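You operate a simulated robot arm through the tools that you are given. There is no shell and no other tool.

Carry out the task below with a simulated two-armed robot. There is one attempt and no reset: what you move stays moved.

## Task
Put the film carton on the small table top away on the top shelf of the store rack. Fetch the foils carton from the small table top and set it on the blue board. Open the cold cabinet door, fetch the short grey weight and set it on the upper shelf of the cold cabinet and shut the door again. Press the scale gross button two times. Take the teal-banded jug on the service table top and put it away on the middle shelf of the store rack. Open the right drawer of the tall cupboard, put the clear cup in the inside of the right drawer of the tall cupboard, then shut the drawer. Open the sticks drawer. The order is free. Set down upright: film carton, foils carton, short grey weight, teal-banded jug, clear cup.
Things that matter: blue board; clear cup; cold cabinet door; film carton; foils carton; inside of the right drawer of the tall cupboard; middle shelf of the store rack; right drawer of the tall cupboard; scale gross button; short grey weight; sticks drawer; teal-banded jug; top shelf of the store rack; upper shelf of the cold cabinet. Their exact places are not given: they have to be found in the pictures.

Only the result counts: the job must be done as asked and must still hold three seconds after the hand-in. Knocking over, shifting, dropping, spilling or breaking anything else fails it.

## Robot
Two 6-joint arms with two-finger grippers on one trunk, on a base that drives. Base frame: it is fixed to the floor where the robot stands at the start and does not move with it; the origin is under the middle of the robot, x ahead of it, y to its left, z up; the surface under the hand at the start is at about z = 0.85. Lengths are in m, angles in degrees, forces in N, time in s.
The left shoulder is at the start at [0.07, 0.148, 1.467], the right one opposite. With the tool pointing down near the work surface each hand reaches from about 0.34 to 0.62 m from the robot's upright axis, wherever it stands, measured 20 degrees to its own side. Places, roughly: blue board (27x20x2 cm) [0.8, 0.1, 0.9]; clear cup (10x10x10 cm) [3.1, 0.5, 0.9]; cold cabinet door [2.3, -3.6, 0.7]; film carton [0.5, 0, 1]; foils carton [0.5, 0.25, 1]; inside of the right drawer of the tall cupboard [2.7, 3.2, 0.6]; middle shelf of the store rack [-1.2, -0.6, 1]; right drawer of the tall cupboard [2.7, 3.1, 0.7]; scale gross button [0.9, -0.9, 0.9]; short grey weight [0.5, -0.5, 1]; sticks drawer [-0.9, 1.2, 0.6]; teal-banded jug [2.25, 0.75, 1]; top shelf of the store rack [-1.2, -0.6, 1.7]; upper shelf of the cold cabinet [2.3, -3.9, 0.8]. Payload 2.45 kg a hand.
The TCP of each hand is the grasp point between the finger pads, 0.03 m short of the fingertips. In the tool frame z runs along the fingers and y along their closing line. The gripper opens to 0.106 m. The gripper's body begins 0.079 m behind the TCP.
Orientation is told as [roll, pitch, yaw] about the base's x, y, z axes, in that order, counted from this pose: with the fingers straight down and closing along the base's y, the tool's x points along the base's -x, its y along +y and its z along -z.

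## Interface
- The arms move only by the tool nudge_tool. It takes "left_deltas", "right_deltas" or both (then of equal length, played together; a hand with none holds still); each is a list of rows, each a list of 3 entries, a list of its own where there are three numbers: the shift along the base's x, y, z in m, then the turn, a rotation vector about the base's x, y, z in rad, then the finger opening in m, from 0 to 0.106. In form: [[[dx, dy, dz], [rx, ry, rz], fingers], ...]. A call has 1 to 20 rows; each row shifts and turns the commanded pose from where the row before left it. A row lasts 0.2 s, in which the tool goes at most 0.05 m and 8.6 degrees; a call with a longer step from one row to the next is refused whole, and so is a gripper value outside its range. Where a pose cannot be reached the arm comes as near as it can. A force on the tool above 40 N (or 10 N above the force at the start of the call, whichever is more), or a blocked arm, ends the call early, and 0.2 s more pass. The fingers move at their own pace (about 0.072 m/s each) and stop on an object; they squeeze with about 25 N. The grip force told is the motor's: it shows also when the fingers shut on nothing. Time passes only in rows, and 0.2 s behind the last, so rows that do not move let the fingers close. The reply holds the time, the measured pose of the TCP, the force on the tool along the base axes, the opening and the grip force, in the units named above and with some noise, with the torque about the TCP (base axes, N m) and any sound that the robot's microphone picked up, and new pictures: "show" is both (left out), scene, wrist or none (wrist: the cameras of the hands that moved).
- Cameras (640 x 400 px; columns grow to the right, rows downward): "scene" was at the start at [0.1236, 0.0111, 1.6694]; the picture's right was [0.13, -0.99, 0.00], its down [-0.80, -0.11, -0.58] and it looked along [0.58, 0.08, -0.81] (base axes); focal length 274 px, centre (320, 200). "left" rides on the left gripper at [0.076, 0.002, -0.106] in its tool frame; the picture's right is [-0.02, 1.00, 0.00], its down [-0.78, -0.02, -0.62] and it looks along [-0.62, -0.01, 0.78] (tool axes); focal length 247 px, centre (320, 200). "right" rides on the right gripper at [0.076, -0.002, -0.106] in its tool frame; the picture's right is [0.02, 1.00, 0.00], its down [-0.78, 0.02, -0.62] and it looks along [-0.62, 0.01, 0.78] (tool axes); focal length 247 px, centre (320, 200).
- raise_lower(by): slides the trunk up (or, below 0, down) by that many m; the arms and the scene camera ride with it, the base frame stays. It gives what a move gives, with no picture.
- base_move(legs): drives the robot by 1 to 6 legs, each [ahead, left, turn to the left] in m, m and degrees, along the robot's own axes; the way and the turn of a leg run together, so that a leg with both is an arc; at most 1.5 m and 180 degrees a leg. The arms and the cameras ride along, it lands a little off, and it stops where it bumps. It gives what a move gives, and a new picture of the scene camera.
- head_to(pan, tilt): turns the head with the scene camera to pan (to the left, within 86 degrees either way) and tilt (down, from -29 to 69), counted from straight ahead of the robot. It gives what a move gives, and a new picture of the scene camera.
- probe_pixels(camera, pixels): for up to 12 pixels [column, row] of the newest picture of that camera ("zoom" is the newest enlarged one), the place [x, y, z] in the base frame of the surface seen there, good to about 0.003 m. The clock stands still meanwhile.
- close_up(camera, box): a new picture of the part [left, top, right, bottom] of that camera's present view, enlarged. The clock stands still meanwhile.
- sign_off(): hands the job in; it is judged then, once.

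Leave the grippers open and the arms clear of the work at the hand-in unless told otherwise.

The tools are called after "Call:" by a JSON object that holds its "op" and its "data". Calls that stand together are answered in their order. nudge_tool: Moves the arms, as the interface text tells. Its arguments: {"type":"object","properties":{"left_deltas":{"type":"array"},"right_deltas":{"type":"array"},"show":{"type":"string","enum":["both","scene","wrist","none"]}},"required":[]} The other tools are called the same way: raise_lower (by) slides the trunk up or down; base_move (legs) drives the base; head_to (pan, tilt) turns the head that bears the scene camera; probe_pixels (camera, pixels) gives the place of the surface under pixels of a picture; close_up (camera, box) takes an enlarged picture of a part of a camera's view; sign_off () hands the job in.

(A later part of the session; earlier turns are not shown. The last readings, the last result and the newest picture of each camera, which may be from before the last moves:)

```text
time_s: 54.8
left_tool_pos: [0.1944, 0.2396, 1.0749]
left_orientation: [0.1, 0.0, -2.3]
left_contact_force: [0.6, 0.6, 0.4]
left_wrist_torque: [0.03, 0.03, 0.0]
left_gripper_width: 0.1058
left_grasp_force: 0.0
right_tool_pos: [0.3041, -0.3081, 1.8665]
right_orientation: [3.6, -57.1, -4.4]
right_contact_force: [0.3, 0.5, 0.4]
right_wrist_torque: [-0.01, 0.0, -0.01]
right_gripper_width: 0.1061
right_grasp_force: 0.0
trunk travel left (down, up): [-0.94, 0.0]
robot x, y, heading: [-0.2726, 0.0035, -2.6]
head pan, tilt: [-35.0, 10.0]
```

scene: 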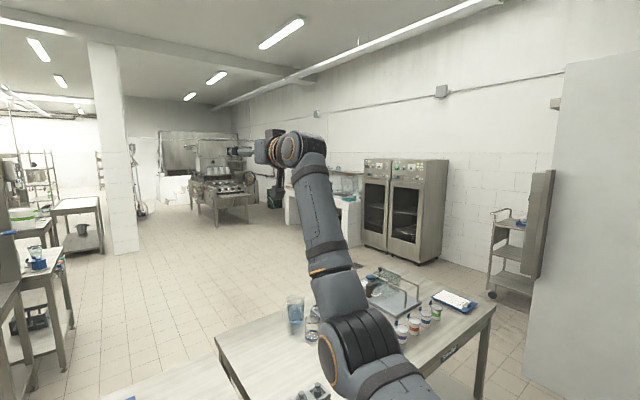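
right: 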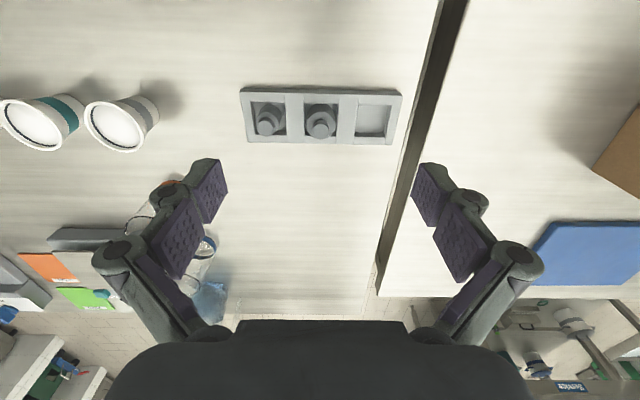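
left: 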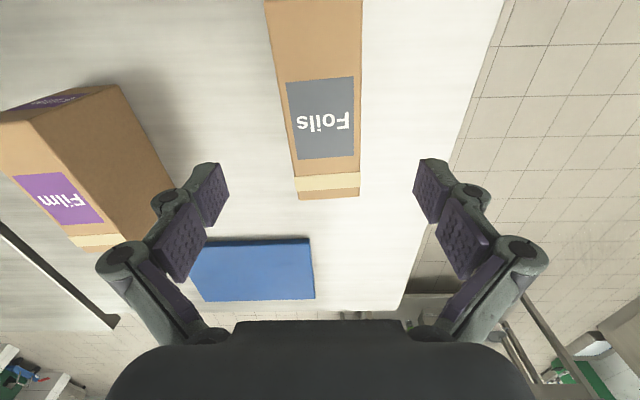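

At 0.58 m ahead the hand reaches z 1.867 at that tilt, so I'll grasp the film carton with the tool pitched about 60° up from vertical and place it on the top shelf the same way. Now I'll return to the table: straighten, drive ahead 0.27 m, and look down.

Call:
{"op": "base_move", "data": {"legs": [[0, 0, 2.4], [0.27, 0, 0]]}}

Call:
{"op": "head_to", "data": {"pan": 0, "tilt": 55}}

Call:
{"op": "nudge_tool", "data": {"right_deltas": [[[0, 0, -0.05], [0, 0, 0], 0.106], [[0, 0, -0.05], [0, 0, 0], 0.106], [[0, 0, -0.05], [0, 0, 0], 0.106], [[0, 0, -0.05], [0, 0, 0], 0.106], [[0, 0, -0.05], [0, 0, 0], 0.106], [[0, 0, -0.05], [0, 0, 0], 0.106], [[0, 0, -0.05], [0, 0, 0], 0.106], [[0, 0, -0.05], [0, 0, 0], 0.106], [[0, 0, -0.05], [0, 0, 0], 0.106], [[0, 0, -0.05], [0, 0, 0], 0.106], [[0, 0, -0.05], [0, 0, 0], 0.106], [[0, 0, -0.05], [0, 0, 0], 0.106], [[0, 0, -0.05], [0, 0, 0], 0.106], [[0, 0, -0.05], [0, 0, 0], 0.106], [[0, 0, -0.05], [0, 0, 0], 0.106]], "show": "both"}}

```text
time_s: 57.1
left_tool_pos: [0.4439, 0.2571, 1.0765]
left_orientation: [0.1, -0.2, -0.2]
left_contact_force: [-1.1, 0.3, 1.1]
left_wrist_torque: [0.0, -0.05, 0.02]
left_gripper_width: 0.1057
left_grasp_force: 0.1
right_tool_pos: [0.5743, -0.2881, 1.8684]
right_orientation: [3.7, -57.3, -2.5]
right_contact_force: [0.2, 1.2, 0.2]
right_wrist_torque: [0.02, -0.05, -0.03]
right_gripper_width: 0.106
right_grasp_force: 0.0
trunk travel left (down, up): [-0.94, 0.0]
robot x, y, heading: [-0.0097, 0.0082, -0.2]
head pan, tilt: [-35.0, 10.0]
```

scene: 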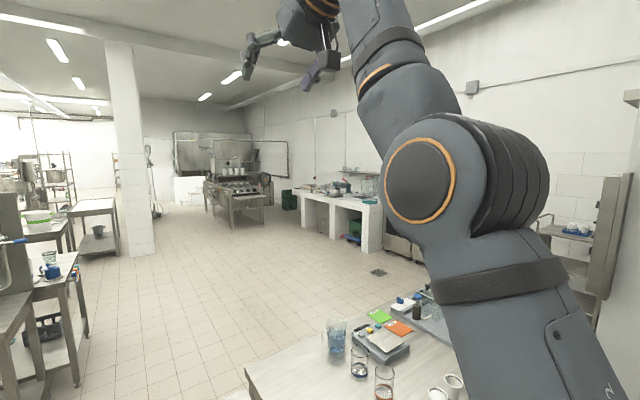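

```text
time_s: 58.2
left_tool_pos: [0.448, 0.2568, 1.0752]
left_orientation: [0.1, 0.1, -0.2]
left_contact_force: [-0.4, -0.3, 0.1]
left_wrist_torque: [0.01, -0.01, -0.01]
left_gripper_width: 0.106
left_grasp_force: 0.1
right_tool_pos: [0.5797, -0.2867, 1.8665]
right_orientation: [3.7, -57.1, -2.3]
right_contact_force: [-0.2, 0.0, 0.6]
right_wrist_torque: [-0.02, -0.01, -0.01]
right_gripper_width: 0.1058
right_grasp_force: 0.1
trunk travel left (down, up): [-0.94, 0.0]
robot x, y, heading: [-0.012, 0.0034, -0.1]
head pan, tilt: [0.0, 55.0]
```

scene: 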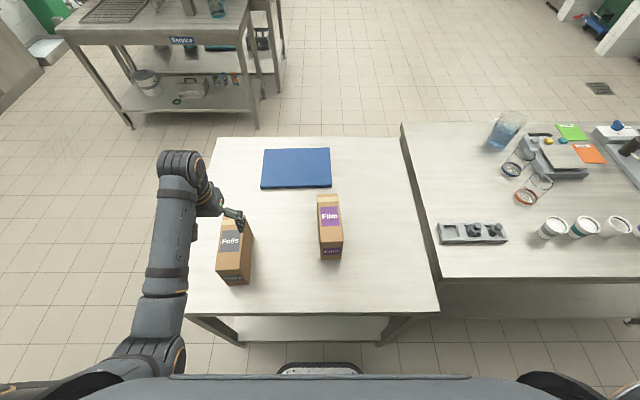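

```text
time_s: 61.4
left_tool_pos: [0.4477, 0.2574, 1.0751]
left_orientation: [0.1, 0.0, -0.3]
left_contact_force: [0.0, -0.4, 0.1]
left_wrist_torque: [0.01, -0.01, -0.02]
left_gripper_width: 0.1061
left_grasp_force: 0.0
right_tool_pos: [0.6021, -0.2929, 1.122]
right_orientation: [3.6, -57.1, -2.2]
right_contact_force: [0.2, -1.1, 0.0]
right_wrist_torque: [0.0, 0.01, -0.01]
right_gripper_width: 0.1061
right_grasp_force: 0.1
right hand out of reach, approached as far as the arm can: row 2, 3, 4
trunk travel left (down, up): [-0.94, 0.0]
robot x, y, heading: [-0.0133, 0.0033, -0.4]
head pan, tilt: [0.0, 55.0]
```

scene: 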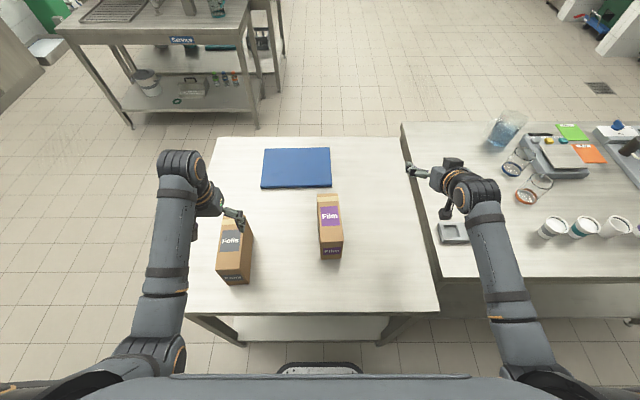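
right: 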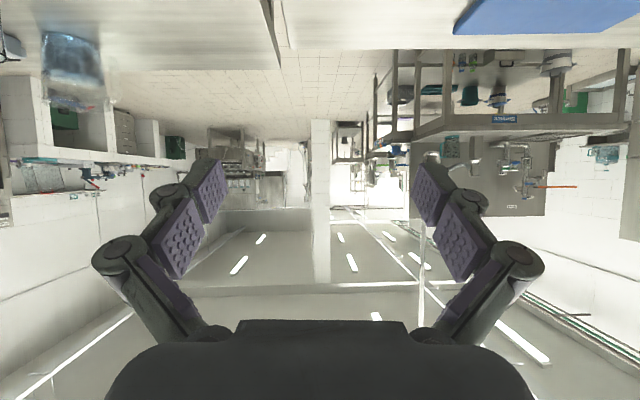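

The right hand is at (0.60, −0.29, 1.12), pitched −57°. I'll probe the film carton's edges precisely in this clear view (corners near (317,196), (338,196), (343,240), (342,258), (321,260)).

Call:
{"op": "close_up", "data": {"camera": "scene", "box": [280, 180, 380, 280]}}

Call:
{"op": "probe_pixels", "data": {"camera": "scene", "pixels": [[319, 197], [336, 197], [320, 215], [339, 215], [321, 240], [342, 240], [322, 252], [341, 250], [323, 246], [340, 246], [330, 254], [330, 243]]}}

```text
4.00 times, centred on (330, 230) of scene
```

zoom: 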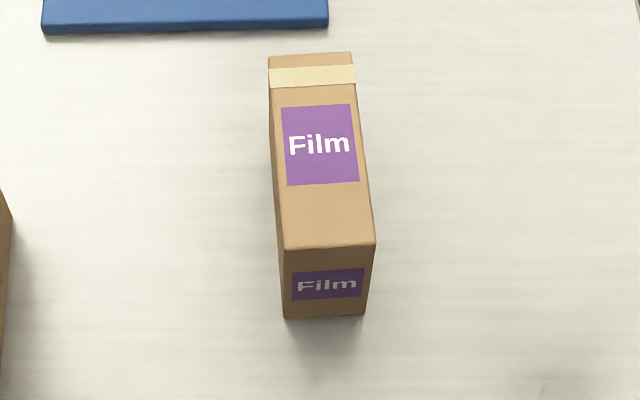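

```text
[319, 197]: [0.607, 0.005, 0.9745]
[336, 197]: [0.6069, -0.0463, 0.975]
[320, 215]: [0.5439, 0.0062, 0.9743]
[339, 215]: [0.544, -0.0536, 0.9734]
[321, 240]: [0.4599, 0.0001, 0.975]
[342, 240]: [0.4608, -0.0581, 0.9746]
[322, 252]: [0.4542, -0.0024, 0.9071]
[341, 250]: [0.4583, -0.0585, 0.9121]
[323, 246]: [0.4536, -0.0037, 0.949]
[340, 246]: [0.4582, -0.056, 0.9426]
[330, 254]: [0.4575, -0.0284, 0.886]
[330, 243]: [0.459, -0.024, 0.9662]
```

The film carton's near face is centred at (0.4565, −0.030) with yaw ≈ 4.5°. I'll bring the right hand to (0.511, −0.0255, 1.05) with pitch −60 and yaw 4.3 above the carton, and check it with pictures.

Call:
{"op": "nudge_tool", "data": {"right_deltas": [[[-0.013, 0.0382, -0.0103], [-0.034, -0.051, 0.061], 0.106], [[-0.013, 0.0382, -0.0103], [0, 0, 0], 0.106], [[-0.013, 0.0382, -0.0103], [0, 0, 0], 0.106], [[-0.013, 0.0382, -0.0103], [0, 0, 0], 0.106], [[-0.013, 0.0382, -0.0103], [0, 0, 0], 0.106], [[-0.013, 0.0382, -0.0103], [0, 0, 0], 0.106], [[-0.013, 0.0382, -0.0103], [0, 0, 0], 0.106], [[0, 0, 0], [0, 0, 0], 0.106]]}}

```text
time_s: 62.7
left_tool_pos: [0.4477, 0.2551, 1.0744]
left_orientation: [0.1, 0.0, -0.2]
left_contact_force: [-0.7, 0.5, -0.6]
left_wrist_torque: [0.03, -0.02, 0.0]
left_gripper_width: 0.1061
left_grasp_force: 0.0
right_tool_pos: [0.5417, -0.1658, 1.0584]
right_orientation: [-22.1, -57.9, 25.7]
right_contact_force: [0.8, -0.4, 0.5]
right_wrist_torque: [0.04, 0.0, 0.03]
right_gripper_width: 0.106
right_grasp_force: 0.1
right hand out of reach, approached as far as the arm can: row 5, 6
trunk travel left (down, up): [-0.94, 0.0]
robot x, y, heading: [-0.0094, 0.0062, 0.0]
head pan, tilt: [0.0, 55.0]
stopped in row 6 (right hand): the arm was blocked; the commanded pose is now the measured one
```

scene: 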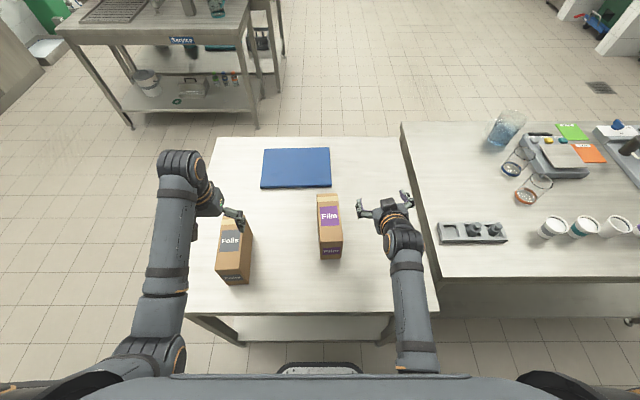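
right: 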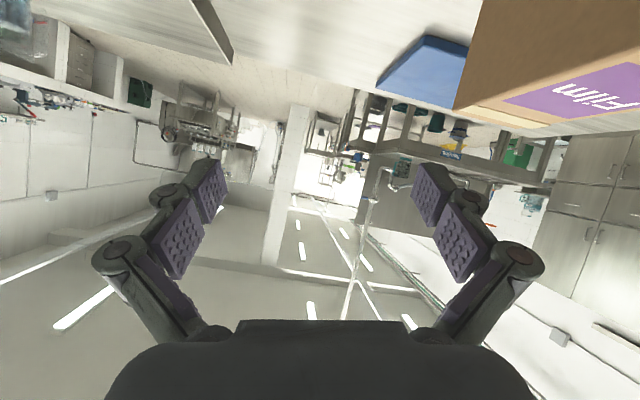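

The right arm jammed reaching this close to the body's centre line. I'll back the hand out, restore its orientation and instead shift the robot to the left so that the carton sits more to its right.

Call:
{"op": "nudge_tool", "data": {"right_deltas": [[[0.01, -0.035, 0.025], [0, 0, 0], 0.106], [[0.01, -0.035, 0.025], [0.1, 0.008, -0.021], 0.106], [[0.01, -0.035, 0.02], [0.1, 0.008, -0.021], 0.106], [[0, -0.02, 0], [0, 0, 0], 0.106], [[0, 0, 0], [0, 0, 0], 0.106]], "show": "none"}}

Call:
{"op": "base_move", "data": {"legs": [[-0.05, 0.22, 0]]}}

```text
time_s: 63.9
left_tool_pos: [0.4469, 0.2568, 1.0757]
left_orientation: [0.1, -0.1, -0.2]
left_contact_force: [-0.2, -0.3, 0.6]
left_wrist_torque: [0.04, -0.02, 0.02]
left_gripper_width: 0.106
left_grasp_force: 0.1
right_tool_pos: [0.5739, -0.2894, 1.1251]
right_orientation: [0.2, -60.1, 4.1]
right_contact_force: [-0.4, 0.6, 0.2]
right_wrist_torque: [0.04, 0.01, 0.03]
right_gripper_width: 0.1058
right_grasp_force: 0.1
trunk travel left (down, up): [-0.94, 0.0]
robot x, y, heading: [-0.0094, 0.0048, -0.4]
head pan, tilt: [0.0, 55.0]
```

```text
time_s: 65.6
left_tool_pos: [0.4014, 0.4716, 1.0749]
left_orientation: [0.3, 0.0, -0.4]
left_contact_force: [0.1, -1.2, -0.7]
left_wrist_torque: [-0.01, 0.03, -0.02]
left_gripper_width: 0.1062
left_grasp_force: 0.1
right_tool_pos: [0.5251, -0.0744, 1.1236]
right_orientation: [0.4, -60.0, 3.7]
right_contact_force: [0.2, -0.7, 0.2]
right_wrist_torque: [0.01, 0.0, -0.02]
right_gripper_width: 0.1061
right_grasp_force: 0.1
trunk travel left (down, up): [-0.94, 0.0]
robot x, y, heading: [-0.058, 0.2251, -0.7]
head pan, tilt: [0.0, 55.0]
```

scene: 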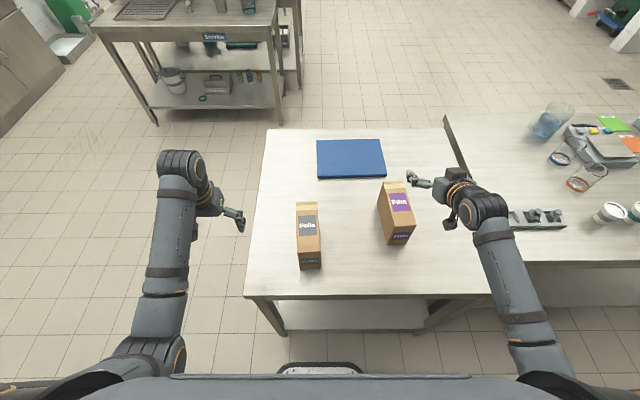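

Orientation is good now (0.4, −60, 3.7). I'll move to above the carton at (0.511, −0.0255, 1.01) and check.

Call:
{"op": "nudge_tool", "data": {"right_deltas": [[[-0.007, 0.025, 0], [0, 0, 0.01], 0.106], [[-0.007, 0.024, 0], [0, 0, 0], 0.106], [[0, 0, -0.04], [0, 0, 0], 0.106], [[0, 0, -0.04], [0, 0, 0], 0.106], [[0, 0, -0.03], [0, 0, 0], 0.106], [[0, 0, 0], [0, 0, 0], 0.106]]}}

```text
time_s: 67.0
left_tool_pos: [0.3991, 0.4728, 1.0764]
left_orientation: [0.1, 0.0, -0.5]
left_contact_force: [0.4, -0.5, 0.0]
left_wrist_torque: [-0.03, 0.01, -0.03]
left_gripper_width: 0.106
left_grasp_force: 0.0
right_tool_pos: [0.5095, -0.0223, 1.018]
right_orientation: [0.1, -60.1, 4.6]
right_contact_force: [-0.5, 0.1, 0.8]
right_wrist_torque: [-0.02, 0.0, 0.01]
right_gripper_width: 0.1062
right_grasp_force: 0.1
trunk travel left (down, up): [-0.94, 0.0]
robot x, y, heading: [-0.0565, 0.2223, -0.4]
head pan, tilt: [0.0, 55.0]
```

scene: 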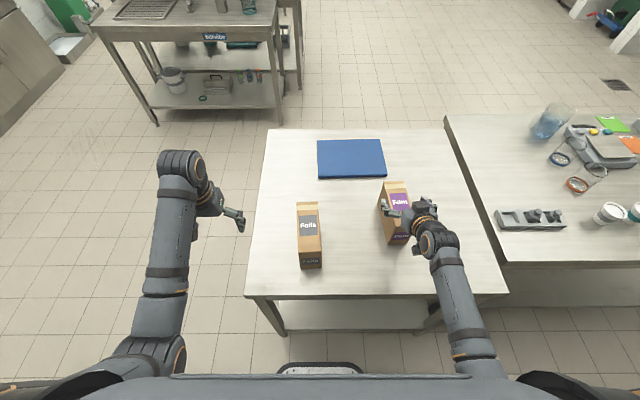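
right: 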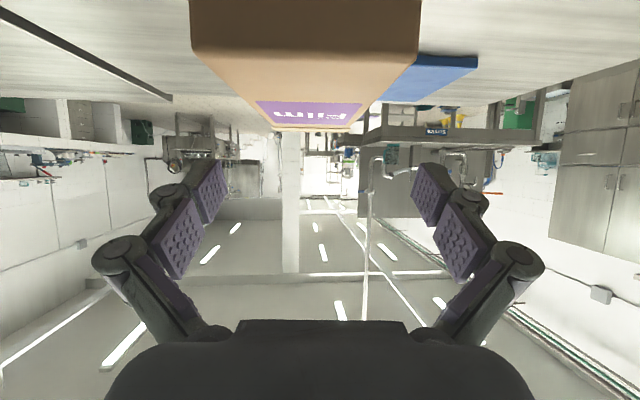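

It's centred within a few mm. I'll shift −0.003 in y and descend to z 0.91.

Call:
{"op": "nudge_tool", "data": {"right_deltas": [[[0.001, -0.003, -0.03], [0, 0, 0], 0.106], [[0, 0, -0.04], [0, 0, 0], 0.106], [[0, 0, -0.038], [0, 0, 0], 0.106], [[0, 0, 0], [0, 0, 0], 0.106]]}}

```text
time_s: 68.0
left_tool_pos: [0.401, 0.4733, 1.0737]
left_orientation: [0.0, 0.0, -0.4]
left_contact_force: [0.2, -0.7, -0.3]
left_wrist_torque: [0.0, 0.02, -0.03]
left_gripper_width: 0.1061
left_grasp_force: 0.1
right_tool_pos: [0.5103, -0.0234, 0.9067]
right_orientation: [0.1, -59.9, 4.6]
right_contact_force: [0.2, 0.1, 0.5]
right_wrist_torque: [0.0, 0.0, 0.03]
right_gripper_width: 0.106
right_grasp_force: 0.1
trunk travel left (down, up): [-0.94, 0.0]
robot x, y, heading: [-0.0614, 0.2226, -0.4]
head pan, tilt: [0.0, 55.0]
```

scene: 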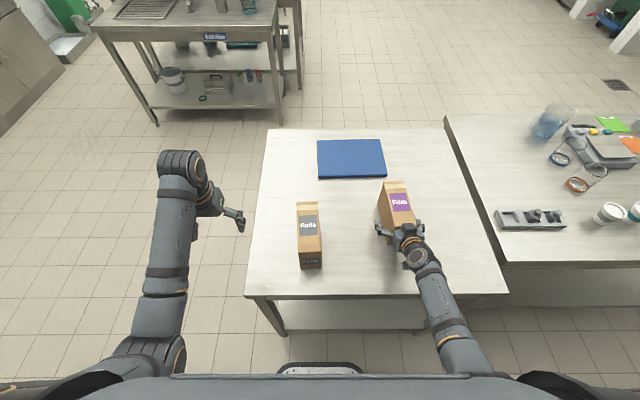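
right: 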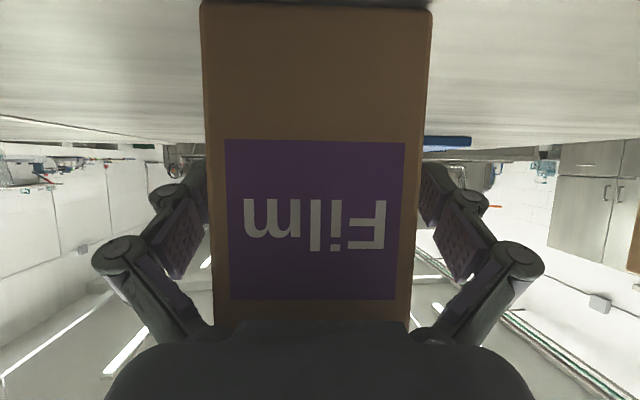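

The carton is centred between the fingers, with no contact. I'll close them.

Call:
{"op": "nudge_tool", "data": {"right_deltas": [[[0, 0, 0], [0, 0, 0], 0.04], [[0, 0, 0], [0, 0, 0], 0.04], [[0, 0, 0], [0, 0, 0], 0.04], [[0, 0, 0], [0, 0, 0], 0.04]], "show": "wrist"}}

```text
time_s: 69.0
left_tool_pos: [0.3996, 0.4739, 1.0757]
left_orientation: [0.0, 0.0, -0.4]
left_contact_force: [-0.3, 0.2, -0.3]
left_wrist_torque: [0.0, -0.02, -0.01]
left_gripper_width: 0.106
left_grasp_force: 0.0
right_tool_pos: [0.5095, -0.0234, 0.9076]
right_orientation: [0.0, -60.0, 4.6]
right_contact_force: [-0.8, -1.0, 0.3]
right_wrist_torque: [-0.2, -0.22, -0.09]
right_gripper_width: 0.0938
right_grasp_force: 25.0
trunk travel left (down, up): [-0.94, 0.0]
robot x, y, heading: [-0.0595, 0.2281, -0.5]
head pan, tilt: [0.0, 55.0]
```

right: 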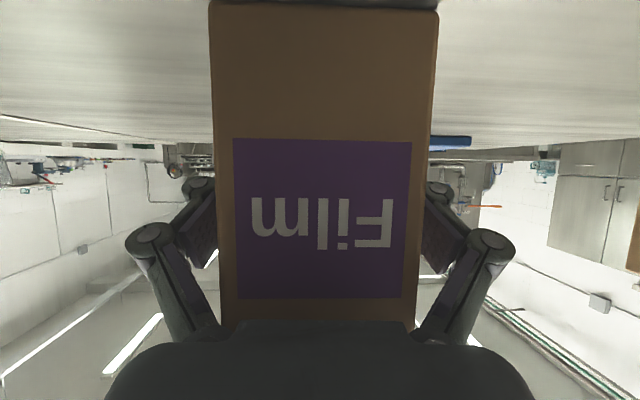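

The fingers stopped at 0.094 while the carton is about 0.063 wide. The carton sits so deep that the narrow finger roots hit its near top edge. I'll open, back off so only the pads overlap the carton (TCP about 0.025 in and 0.035 below the top), and close again.

Call:
{"op": "nudge_tool", "data": {"right_deltas": [[[0, 0, 0], [0, 0, 0], 0.106], [[0, 0, 0], [0, 0, 0], 0.106], [[-0.03, 0, 0.033], [0, 0, 0], 0.106], [[0, 0, 0], [0, 0, 0], 0.106], [[0, 0, 0], [0, 0, 0], 0.04], [[0, 0, 0], [0, 0, 0], 0.04], [[0, 0, 0], [0, 0, 0], 0.04], [[0, 0, 0], [0, 0, 0], 0.04]]}}

```text
time_s: 70.8
left_tool_pos: [0.3996, 0.4723, 1.0738]
left_orientation: [0.0, 0.1, -0.3]
left_contact_force: [-0.6, 0.0, -0.3]
left_wrist_torque: [0.0, 0.0, 0.0]
left_gripper_width: 0.1058
left_grasp_force: 0.1
right_tool_pos: [0.4843, -0.0246, 0.9381]
right_orientation: [0.1, -60.0, 4.6]
right_contact_force: [0.4, 0.3, -0.7]
right_wrist_torque: [0.05, 0.14, -0.05]
right_gripper_width: 0.0658
right_grasp_force: 24.8
trunk travel left (down, up): [-0.94, 0.0]
robot x, y, heading: [-0.0579, 0.2265, -0.6]
head pan, tilt: [0.0, 55.0]
```

scene: 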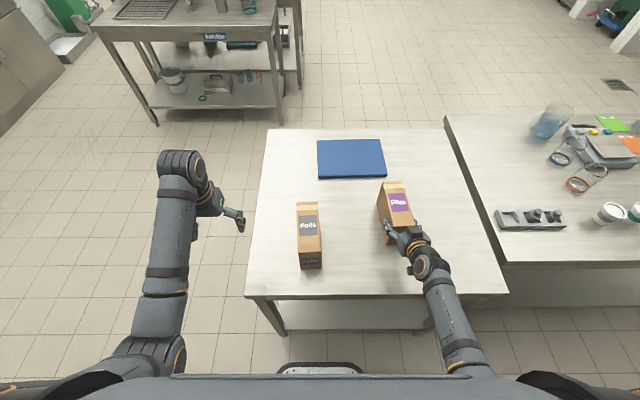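
right: 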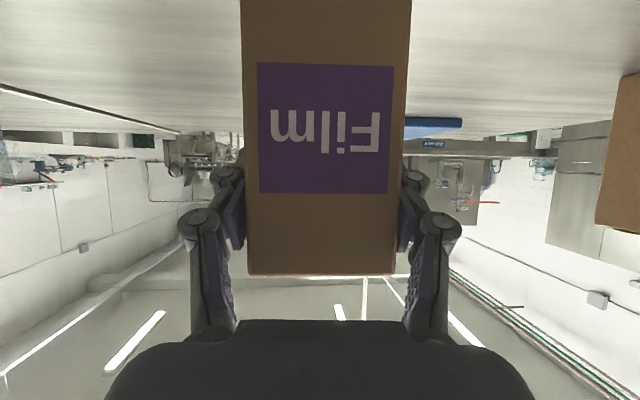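

Gripped at 0.066 m, the carton's width. I'll lift 6 cm and check that it hangs level.

Call:
{"op": "nudge_tool", "data": {"right_deltas": [[[0, 0, 0.01], [0, 0, 0], 0.04], [[0, 0, 0.02], [0, 0, 0], 0.04], [[0, 0, 0.03], [0, 0, 0], 0.04], [[0, 0, 0], [0, 0, 0], 0.04], [[0, 0, 0], [0, 0, 0], 0.04]]}}

Call:
{"op": "probe_pixels", "data": {"camera": "scene", "pixels": [[387, 183], [404, 183], [392, 200], [408, 210], [380, 215], [395, 215]]}}

```text
time_s: 72.0
left_tool_pos: [0.3998, 0.4738, 1.0747]
left_orientation: [0.1, 0.0, -0.4]
left_contact_force: [0.0, 0.1, -0.8]
left_wrist_torque: [-0.01, 0.03, 0.0]
left_gripper_width: 0.106
left_grasp_force: 0.1
right_tool_pos: [0.4852, -0.0254, 1.0014]
right_orientation: [0.1, -59.9, 4.5]
right_contact_force: [0.3, 1.2, -3.2]
right_wrist_torque: [-0.02, 0.22, 0.0]
right_gripper_width: 0.0659
right_grasp_force: 25.1
trunk travel left (down, up): [-0.94, 0.0]
robot x, y, heading: [-0.0612, 0.2248, -0.8]
head pan, tilt: [0.0, 55.0]
```

scene: 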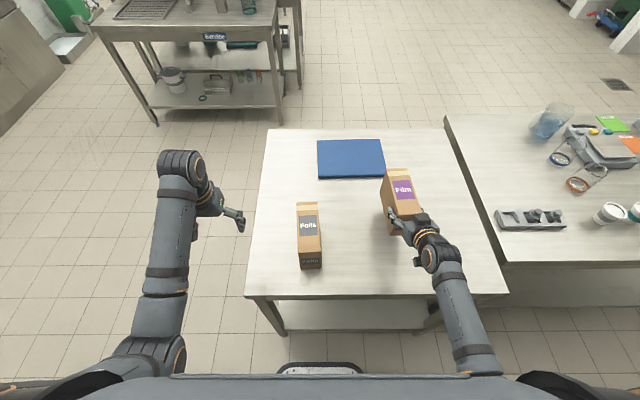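
right: 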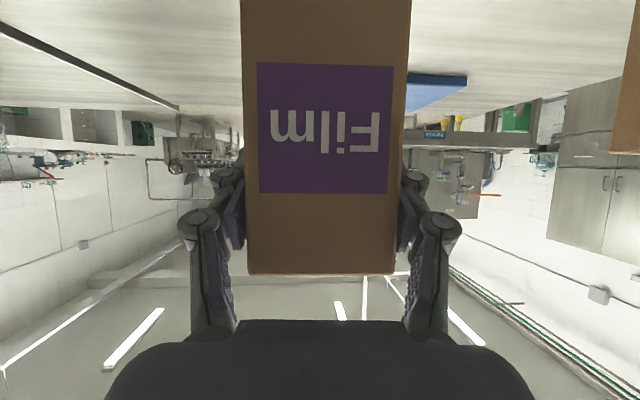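

```text
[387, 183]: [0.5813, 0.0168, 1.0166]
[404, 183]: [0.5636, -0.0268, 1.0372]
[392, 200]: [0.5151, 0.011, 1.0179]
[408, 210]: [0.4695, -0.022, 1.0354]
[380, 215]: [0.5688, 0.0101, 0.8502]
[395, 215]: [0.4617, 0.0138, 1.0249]
```

The grip is firm (3.2 N load), the carton is level (top 1.036) and its bottom is 0.092 below the TCP. Next I'll back off slightly and raise the carton high in free air before going to the rack.

Call:
{"op": "nudge_tool", "data": {"right_deltas": [[[0.015, 0, 0.045], [0, 0, 0], 0.04], [[0.015, 0, 0.045], [0, 0, 0], 0.04], [[0.015, 0, 0.045], [0, 0, 0], 0.04], [[0.01, 0, 0.045], [0, 0, 0], 0.04], [[0.01, 0, 0.045], [0, 0, 0], 0.04], [[0, 0, 0.045], [0, 0, 0], 0.04], [[0, 0, 0.045], [0, 0, 0], 0.04], [[0, 0, 0.045], [0, 0, 0], 0.04], [[0, 0, 0.045], [0, 0, 0], 0.04], [[0, 0, 0.045], [0, 0, 0], 0.04], [[0, 0, 0.045], [0, 0, 0], 0.04], [[0, 0, 0.045], [0, 0, 0], 0.04], [[0, 0, 0.045], [0, 0, 0], 0.04], [[0, 0, 0.045], [0, 0, 0], 0.04], [[0, 0, 0.045], [0, 0, 0], 0.04], [[-0.01, 0, 0.045], [0, 0, 0], 0.04], [[-0.01, 0, 0.045], [0, 0, 0], 0.04], [[-0.01, 0, 0.045], [0, 0, 0], 0.04], [[-0.01, 0, 0.045], [0, 0, 0], 0.04]]}}

```text
time_s: 76.0
left_tool_pos: [0.3981, 0.475, 1.0752]
left_orientation: [0.1, -0.2, -0.3]
left_contact_force: [0.4, -0.3, 0.1]
left_wrist_torque: [-0.05, -0.03, 0.0]
left_gripper_width: 0.1057
left_grasp_force: 0.0
right_tool_pos: [0.514, -0.0284, 1.8562]
right_orientation: [0.0, -60.0, 4.7]
right_contact_force: [-0.5, -0.8, -2.4]
right_wrist_torque: [-0.02, 0.13, -0.04]
right_gripper_width: 0.0656
right_grasp_force: 25.4
right hand out of reach, approached as far as the arm can: row 16
trunk travel left (down, up): [-0.94, 0.0]
robot x, y, heading: [-0.0618, 0.2279, -0.6]
head pan, tilt: [0.0, 55.0]
```

scene: 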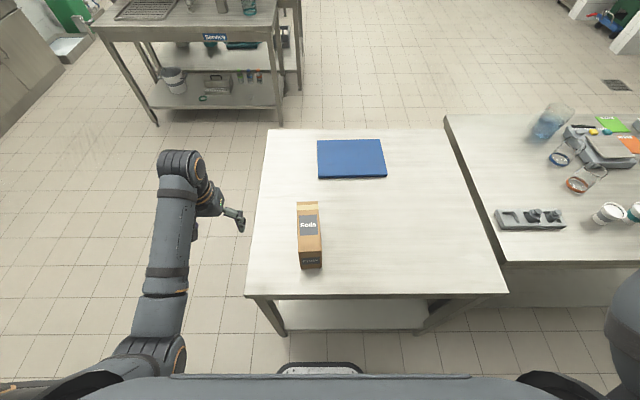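
right: 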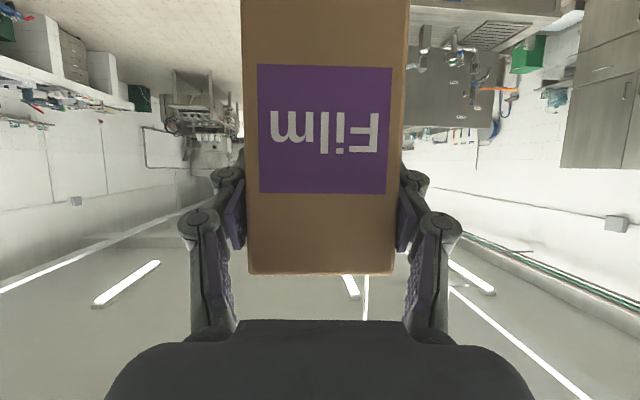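

The carton bottom is now at about z 1.764, above the shelf at 1.72. I'll drive right 0.925 m at this x, then turn left 180° and look.

Call:
{"op": "base_move", "data": {"legs": [[0, -0.925, 0.6], [0, 0, 90], [0, 0, 90]]}}

Call:
{"op": "head_to", "data": {"pan": -15, "tilt": 5}}

```text
time_s: 88.4
left_tool_pos: [-0.5217, -0.9428, 1.0743]
left_orientation: [0.1, 0.0, 178.4]
left_contact_force: [-0.2, 0.8, -0.5]
left_wrist_torque: [0.01, 0.02, 0.0]
left_gripper_width: 0.106
left_grasp_force: 0.1
right_tool_pos: [-0.6288, -0.4379, 1.8562]
right_orientation: [0.2, -60.0, -176.7]
right_contact_force: [-0.3, 0.3, -3.0]
right_wrist_torque: [0.04, -0.18, -0.01]
right_gripper_width: 0.0656
right_grasp_force: 24.7
trunk travel left (down, up): [-0.94, 0.0]
robot x, y, heading: [-0.0548, -0.7035, 178.4]
head pan, tilt: [0.0, 55.0]
```

scene: 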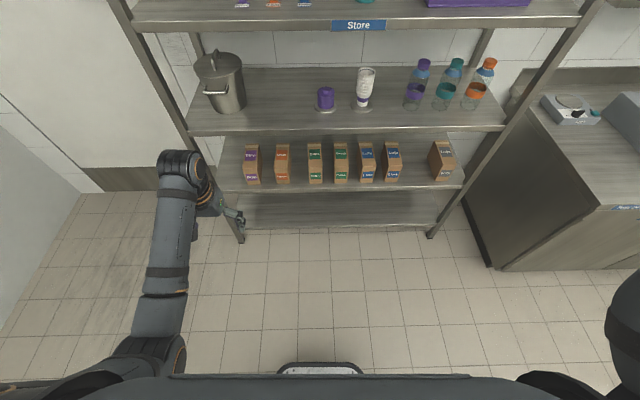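

```text
time_s: 89.6
left_tool_pos: [-0.522, -0.9435, 1.0749]
left_orientation: [0.1, 0.0, 178.5]
left_contact_force: [0.1, -0.4, 0.7]
left_wrist_torque: [-0.01, -0.01, 0.0]
left_gripper_width: 0.106
left_grasp_force: 0.0
right_tool_pos: [-0.6288, -0.4392, 1.8552]
right_orientation: [0.2, -59.9, -176.5]
right_contact_force: [1.1, -0.2, -4.8]
right_wrist_torque: [-0.02, -0.17, 0.05]
right_gripper_width: 0.0656
right_grasp_force: 25.1
trunk travel left (down, up): [-0.94, 0.0]
robot x, y, heading: [-0.0594, -0.7014, 178.4]
head pan, tilt: [-15.0, 5.0]
```

scene: 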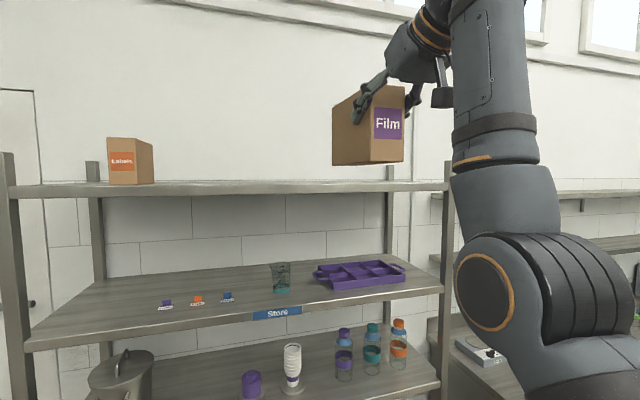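

The carton hangs level above shelf height. To keep the left hand clear of the rack, I'll pull it back and outward, and probe the carton's bottom and the shelf edge.

Call:
{"op": "nudge_tool", "data": {"left_deltas": [[[0.03, -0.035, 0], [0, 0, 0], 0.106], [[0.03, -0.035, 0], [0, 0, 0], 0.106], [[0.03, -0.035, 0], [0, 0, 0], 0.106], [[0, 0, 0], [0, 0, 0], 0.106]], "show": "none"}}

Call:
{"op": "probe_pixels", "data": {"camera": "scene", "pixels": [[340, 161], [400, 160], [380, 161], [300, 186], [300, 190], [420, 184], [150, 183], [130, 184], [340, 110], [400, 150]]}}

```text
time_s: 90.6
left_tool_pos: [-0.4326, -1.0476, 1.0775]
left_orientation: [0.1, 0.0, 178.5]
left_contact_force: [0.6, -0.4, 0.0]
left_wrist_torque: [0.01, 0.01, 0.0]
left_gripper_width: 0.1059
left_grasp_force: 0.0
right_tool_pos: [-0.6297, -0.4378, 1.8553]
right_orientation: [0.2, -59.9, -176.7]
right_contact_force: [0.2, 0.2, -4.0]
right_wrist_torque: [0.01, -0.16, 0.01]
right_gripper_width: 0.0656
right_grasp_force: 24.9
trunk travel left (down, up): [-0.94, 0.0]
robot x, y, heading: [-0.0566, -0.7011, 178.3]
head pan, tilt: [-15.0, 5.0]
```

```text
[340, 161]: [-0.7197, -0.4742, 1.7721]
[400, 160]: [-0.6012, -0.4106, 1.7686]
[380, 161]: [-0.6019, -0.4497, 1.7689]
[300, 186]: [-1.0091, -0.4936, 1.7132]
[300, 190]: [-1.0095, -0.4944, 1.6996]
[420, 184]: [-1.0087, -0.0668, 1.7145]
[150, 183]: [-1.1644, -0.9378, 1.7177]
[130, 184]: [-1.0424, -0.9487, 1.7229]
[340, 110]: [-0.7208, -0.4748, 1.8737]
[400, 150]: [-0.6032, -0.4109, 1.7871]
```

The carton's bottom is at 1.767 and the shelf surface at about 1.72. I'll drive ahead 0.44 m so the carton lies fully over the shelf.

Call:
{"op": "base_move", "data": {"legs": [[0.44, 0, 0]]}}

Call:
{"op": "probe_pixels", "data": {"camera": "scene", "pixels": [[340, 110], [400, 110], [370, 100], [370, 130], [300, 150], [430, 150]]}}

```text
time_s: 93.3
left_tool_pos: [-0.8792, -1.0353, 1.0784]
left_orientation: [0.2, -0.1, 178.3]
left_contact_force: [0.5, -0.3, -0.4]
left_wrist_torque: [0.01, 0.01, -0.01]
left_gripper_width: 0.106
left_grasp_force: 0.1
right_tool_pos: [-1.0723, -0.423, 1.8568]
right_orientation: [0.1, -60.1, -176.8]
right_contact_force: [0.0, 0.2, -3.1]
right_wrist_torque: [0.04, -0.1, -0.01]
right_gripper_width: 0.0656
right_grasp_force: 24.5
trunk travel left (down, up): [-0.94, 0.0]
robot x, y, heading: [-0.5059, -0.6907, 178.4]
head pan, tilt: [-15.0, 5.0]
```

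scene: 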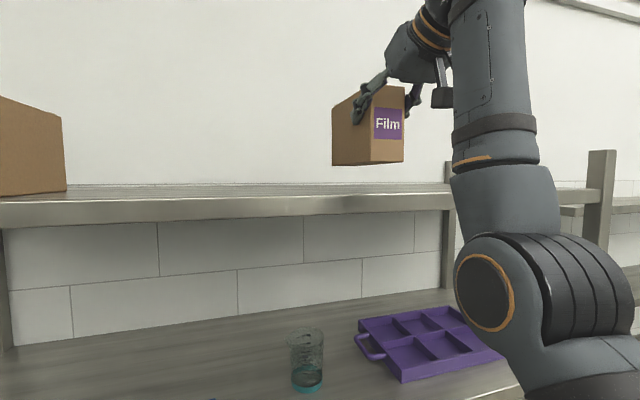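

```text
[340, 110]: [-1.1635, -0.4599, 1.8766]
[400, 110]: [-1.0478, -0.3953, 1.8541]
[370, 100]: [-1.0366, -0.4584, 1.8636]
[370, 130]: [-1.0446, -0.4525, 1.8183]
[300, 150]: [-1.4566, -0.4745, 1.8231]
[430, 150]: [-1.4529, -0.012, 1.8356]
```

The carton is over the shelf with its near face at x −1.045 (shelf front edge −1.01). I'll lower it gently.

Call:
{"op": "nudge_tool", "data": {"right_deltas": [[[0, 0, -0.015], [0, 0, 0], 0.04], [[0, 0, -0.012], [0, 0, 0], 0.04], [[0, 0, -0.008], [0, 0, 0], 0.04], [[0, 0, 0], [0, 0, 0], 0.04]], "show": "scene"}}

Call:
{"op": "nudge_tool", "data": {"right_deltas": [[[0, 0, -0.003], [0, 0, 0], 0.04], [[0, 0, -0.003], [0, 0, 0], 0.04], [[0, 0, 0], [0, 0, 0], 0.04]], "show": "scene"}}

```text
time_s: 94.3
left_tool_pos: [-0.8825, -1.0351, 1.0762]
left_orientation: [0.1, 0.1, 178.3]
left_contact_force: [-0.2, -0.2, 0.2]
left_wrist_torque: [0.0, -0.03, -0.04]
left_gripper_width: 0.106
left_grasp_force: 0.1
right_tool_pos: [-1.0767, -0.4227, 1.8209]
right_orientation: [0.1, -59.7, -176.9]
right_contact_force: [0.3, 0.0, -2.9]
right_wrist_torque: [0.01, -0.2, -0.03]
right_gripper_width: 0.0653
right_grasp_force: 25.0
trunk travel left (down, up): [-0.94, 0.0]
robot x, y, heading: [-0.5041, -0.6908, 178.2]
head pan, tilt: [-15.0, 5.0]
```

scene: 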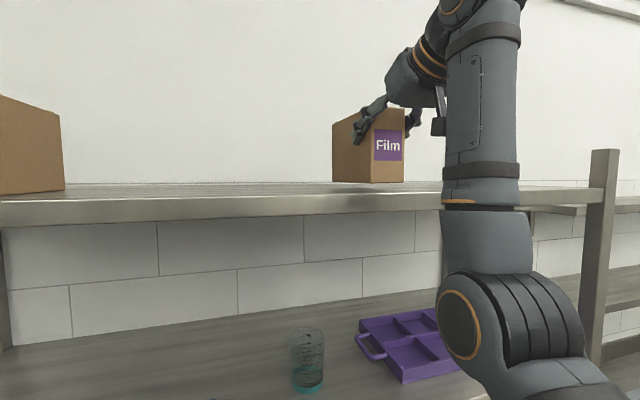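

```text
time_s: 95.1
left_tool_pos: [-0.8827, -1.0343, 1.0768]
left_orientation: [0.1, 0.1, 178.3]
left_contact_force: [-0.4, -0.1, 0.5]
left_wrist_torque: [0.03, 0.02, 0.0]
left_gripper_width: 0.1058
left_grasp_force: 0.0
right_tool_pos: [-1.0764, -0.4214, 1.8151]
right_orientation: [0.2, -60.0, -176.8]
right_contact_force: [0.4, 0.4, -2.2]
right_wrist_torque: [0.02, -0.18, 0.05]
right_gripper_width: 0.0655
right_grasp_force: 25.4
trunk travel left (down, up): [-0.94, 0.0]
robot x, y, heading: [-0.5032, -0.6882, 178.3]
head pan, tilt: [-15.0, 5.0]
```

scene: 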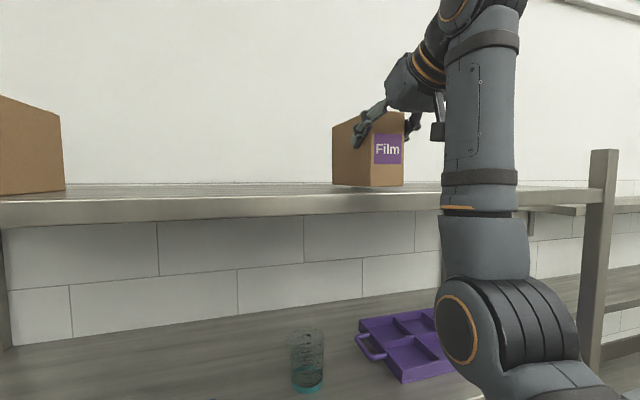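

Call:
{"op": "nudge_tool", "data": {"right_deltas": [[[0, 0, -0.002], [0, 0, 0], 0.04], [[0, 0, -0.002], [0, 0, 0], 0.04], [[0, 0, 0], [0, 0, 0], 0.04]], "show": "none"}}

```text
time_s: 95.9
left_tool_pos: [-0.8822, -1.0334, 1.0777]
left_orientation: [0.1, 0.0, 178.3]
left_contact_force: [0.6, -0.1, -0.2]
left_wrist_torque: [0.02, -0.01, 0.0]
left_gripper_width: 0.1061
left_grasp_force: 0.1
right_tool_pos: [-1.0784, -0.4227, 1.8119]
right_orientation: [0.1, -60.0, -176.8]
right_contact_force: [0.1, -0.1, -3.9]
right_wrist_torque: [0.0, -0.16, -0.01]
right_gripper_width: 0.0657
right_grasp_force: 24.9
trunk travel left (down, up): [-0.94, 0.0]
robot x, y, heading: [-0.5071, -0.6894, 178.1]
head pan, tilt: [-15.0, 5.0]
```

Call:
{"op": "nudge_tool", "data": {"right_deltas": [[[0, 0, -0.002], [0, 0, 0], 0.04], [[0, 0, -0.002], [0, 0, 0], 0.04], [[0, 0, 0], [0, 0, 0], 0.04]], "show": "scene"}}

Call:
{"op": "close_up", "data": {"camera": "scene", "box": [300, 90, 460, 220]}}

```text
time_s: 96.7
left_tool_pos: [-0.8821, -1.0345, 1.077]
left_orientation: [0.1, 0.0, 178.3]
left_contact_force: [0.4, -0.1, -0.1]
left_wrist_torque: [0.05, -0.01, 0.02]
left_gripper_width: 0.1056
left_grasp_force: 0.1
right_tool_pos: [-1.0796, -0.4226, 1.8085]
right_orientation: [0.1, -60.2, -176.8]
right_contact_force: [-1.3, 1.1, 2.3]
right_wrist_torque: [-0.14, 0.64, -0.11]
right_gripper_width: 0.0654
right_grasp_force: 25.1
right hand out of reach, approached as far as the arm can: row 2
trunk travel left (down, up): [-0.94, 0.0]
robot x, y, heading: [-0.5081, -0.6931, 178.1]
head pan, tilt: [-15.0, 5.0]
```

scene: 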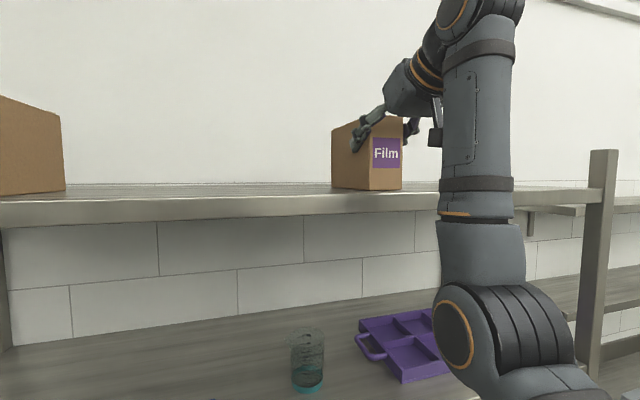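

```text
3.08 times, centred on (380, 155) of scene
```

zoom: 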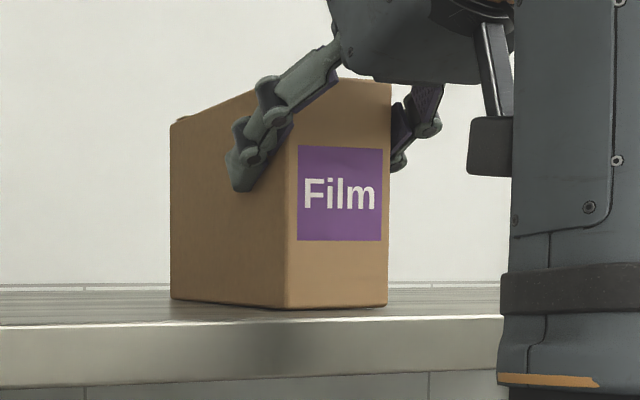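

Contact is felt and the carton rests on the shelf. I'll release it, then retract along the tool axis (back and up).

Call:
{"op": "nudge_tool", "data": {"right_deltas": [[[0, 0, 0], [0, 0, 0], 0.07], [[0, 0, 0], [0, 0, 0], 0.085], [[0, 0, 0], [0, 0, 0], 0.106], [[0, 0, 0], [0, 0, 0], 0.106], [[0.02, 0, 0.012], [0, 0, 0], 0.106], [[0.035, 0, 0.01], [0, 0, 0], 0.106], [[0.04, 0, 0.0], [0, 0, 0], 0.106], [[0, 0, 0], [0, 0, 0], 0.106]], "show": "scene"}}

```text
time_s: 98.5
left_tool_pos: [-0.8821, -1.0346, 1.0778]
left_orientation: [0.1, 0.0, 178.4]
left_contact_force: [-0.7, -0.2, -0.4]
left_wrist_torque: [0.0, -0.03, 0.0]
left_gripper_width: 0.106
left_grasp_force: 0.0
right_tool_pos: [-1.0385, -0.4171, 1.8702]
right_orientation: [0.1, -60.0, -176.7]
right_contact_force: [0.1, -0.2, -0.1]
right_wrist_torque: [0.01, 0.0, -0.01]
right_gripper_width: 0.1062
right_grasp_force: 0.0
right hand out of reach, approached as far as the arm can: row 5, 6, 7
trunk travel left (down, up): [-0.94, 0.0]
robot x, y, heading: [-0.5063, -0.6903, 177.9]
head pan, tilt: [-15.0, 5.0]
```

scene: 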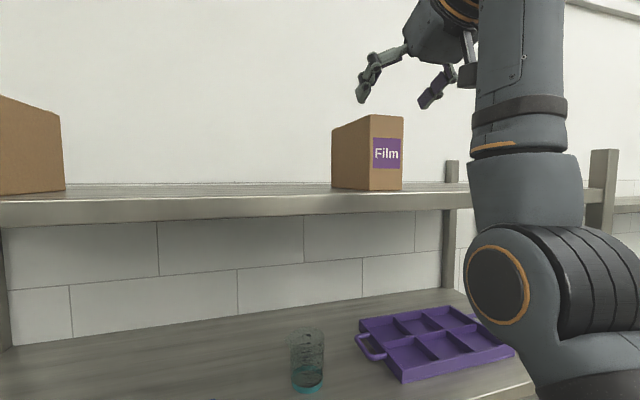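

The film carton stands upright on the top shelf and the hand is clear. I'll back away and drive along to the drawer bench (sticks drawer near y 1.2).

Call:
{"op": "base_move", "data": {"legs": [[-0.38, 0, 0], [0, -0.95, 0], [0, -0.85, 0]]}}

Call:
{"op": "head_to", "data": {"pan": 0, "tilt": 40}}

```text
time_s: 109.8
left_tool_pos: [-0.4279, 0.7966, 1.0772]
left_orientation: [0.0, 0.0, 177.3]
left_contact_force: [0.4, -0.2, 0.4]
left_wrist_torque: [-0.02, -0.01, 0.01]
left_gripper_width: 0.1061
left_grasp_force: 0.1
right_tool_pos: [-0.5744, 1.4153, 1.871]
right_orientation: [-0.1, -60.0, -177.7]
right_contact_force: [0.5, -0.6, -1.2]
right_wrist_torque: [0.01, 0.0, -0.02]
right_gripper_width: 0.1059
right_grasp_force: 0.1
trunk travel left (down, up): [-0.94, 0.0]
robot x, y, heading: [-0.0472, 1.1362, 177.3]
head pan, tilt: [-15.0, 5.0]
```

scene: 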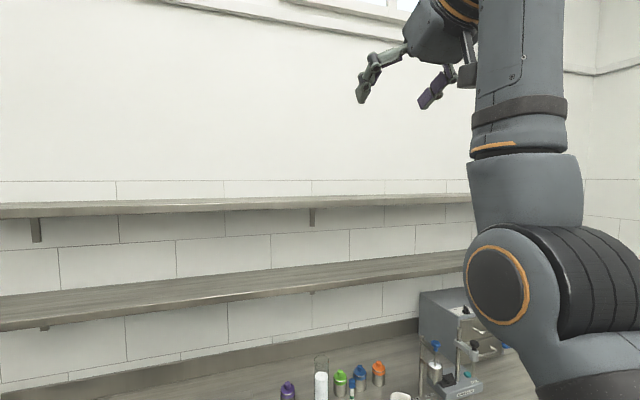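

```text
time_s: 110.8
left_tool_pos: [-0.4287, 0.7982, 1.0767]
left_orientation: [0.2, -0.1, 177.2]
left_contact_force: [-0.1, -1.0, 0.0]
left_wrist_torque: [0.04, 0.0, 0.01]
left_gripper_width: 0.1063
left_grasp_force: 0.2
right_tool_pos: [-0.5733, 1.4175, 1.8695]
right_orientation: [0.1, -60.0, -177.8]
right_contact_force: [0.0, 0.0, 0.0]
right_wrist_torque: [-0.07, -0.04, 0.01]
right_gripper_width: 0.1059
right_grasp_force: 0.1
trunk travel left (down, up): [-0.94, 0.0]
robot x, y, heading: [-0.0496, 1.1336, 177.2]
head pan, tilt: [0.0, 40.0]
```

scene: 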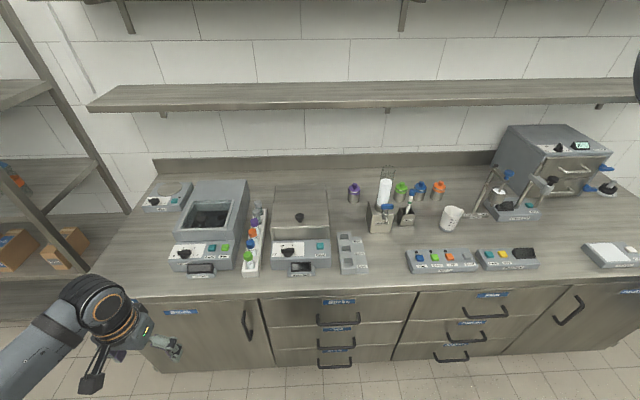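

I see two columns of three drawers. I'll zoom on the labels.

Call:
{"op": "close_up", "data": {"camera": "scene", "box": [260, 285, 540, 375]}}

Call:
{"op": "head_to", "data": {"pan": -5, "tilt": 50}}

Call:
{"op": "close_up", "data": {"camera": "scene", "box": [220, 200, 380, 340]}}

Call:
{"op": "close_up", "data": {"camera": "scene", "box": [380, 200, 540, 340]}}

```text
2.29 times, centred on (400, 330) of scene
```

zoom: 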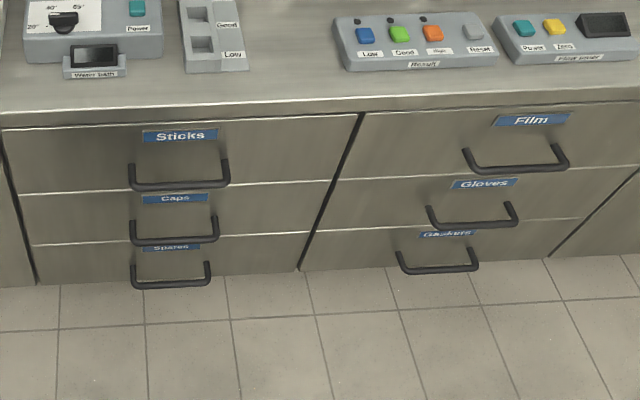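

```text
time_s: 111.5
left_tool_pos: [-0.4286, 0.7978, 1.0773]
left_orientation: [0.1, 0.0, 177.2]
left_contact_force: [0.3, -0.3, -0.2]
left_wrist_torque: [-0.01, -0.02, -0.03]
left_gripper_width: 0.1062
left_grasp_force: 0.0
right_tool_pos: [-0.5745, 1.4168, 1.871]
right_orientation: [0.1, -60.0, -177.8]
right_contact_force: [-0.1, -0.5, 0.3]
right_wrist_torque: [-0.01, 0.01, -0.02]
right_gripper_width: 0.1062
right_grasp_force: 0.2
trunk travel left (down, up): [-0.94, 0.0]
robot x, y, heading: [-0.0451, 1.1369, 177.4]
head pan, tilt: [-5.0, 50.0]
```

scene: 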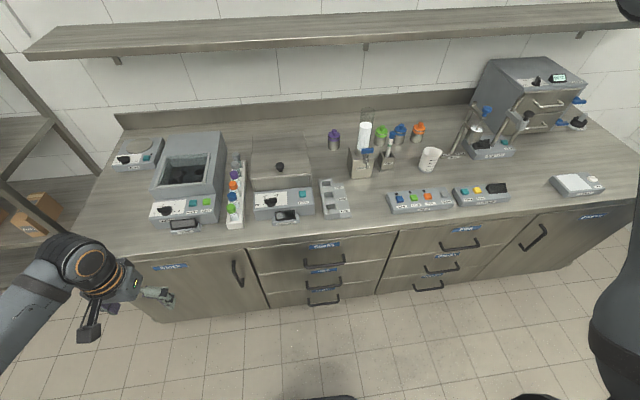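

```text
2.86 times, centred on (300, 270) of scene
```

zoom: 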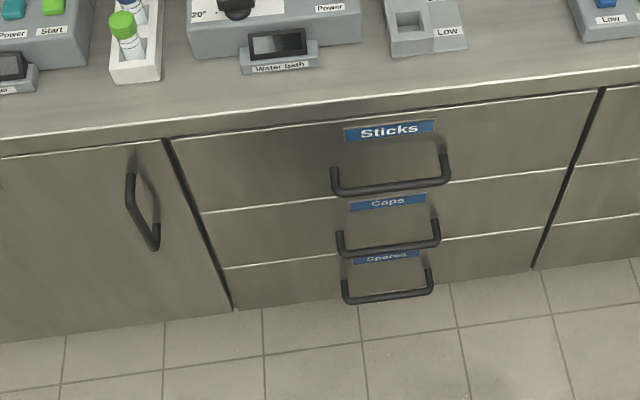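

```text
2.86 times, centred on (460, 270) of scene
```

zoom: 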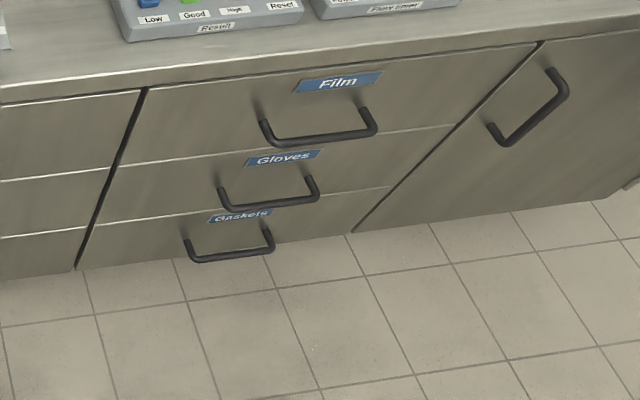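

The Sticks drawer is the top of the left column, with its handle bar at about (304–346, 264) in the scene. I'll probe the bar and the fronts.

Call:
{"op": "probe_pixels", "data": {"camera": "scene", "pixels": [[308, 265], [315, 265], [325, 264], [335, 263], [342, 262], [304, 260], [346, 255], [325, 246], [325, 256], [260, 270], [300, 235], [325, 283]]}}

Call:
{"op": "close_up", "data": {"camera": "scene", "box": [290, 230, 360, 290]}}

Call:
{"op": "probe_pixels", "data": {"camera": "zoom", "pixels": [[250, 330], [330, 320], [420, 310], [180, 330], [490, 290], [320, 250], [320, 150]]}}

```text
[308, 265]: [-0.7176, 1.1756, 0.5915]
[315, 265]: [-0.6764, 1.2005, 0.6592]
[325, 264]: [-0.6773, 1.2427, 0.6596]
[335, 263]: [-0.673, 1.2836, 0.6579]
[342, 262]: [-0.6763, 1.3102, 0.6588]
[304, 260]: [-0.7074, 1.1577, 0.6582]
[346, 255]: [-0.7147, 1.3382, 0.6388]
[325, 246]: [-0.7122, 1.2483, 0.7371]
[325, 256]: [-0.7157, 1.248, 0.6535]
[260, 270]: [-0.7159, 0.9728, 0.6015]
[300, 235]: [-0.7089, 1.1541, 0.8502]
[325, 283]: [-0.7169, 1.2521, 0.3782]
```

```text
6.67 times, centred on (325, 260) of scene
```

zoom: 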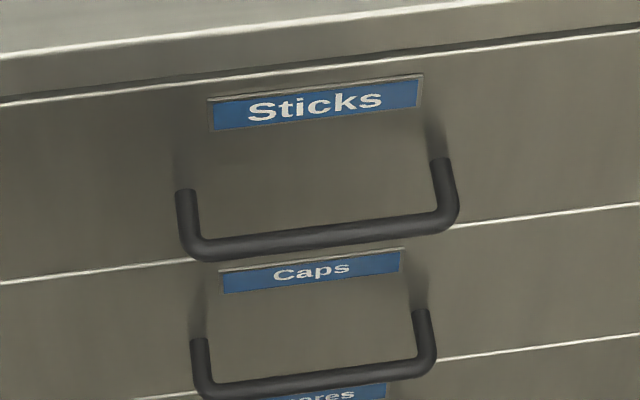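

```text
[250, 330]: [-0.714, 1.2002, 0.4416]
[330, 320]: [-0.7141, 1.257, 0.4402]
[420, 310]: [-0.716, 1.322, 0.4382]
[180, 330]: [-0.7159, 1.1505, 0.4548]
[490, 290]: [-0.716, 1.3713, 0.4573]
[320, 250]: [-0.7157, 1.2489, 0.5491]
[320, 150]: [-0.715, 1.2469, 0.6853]
```

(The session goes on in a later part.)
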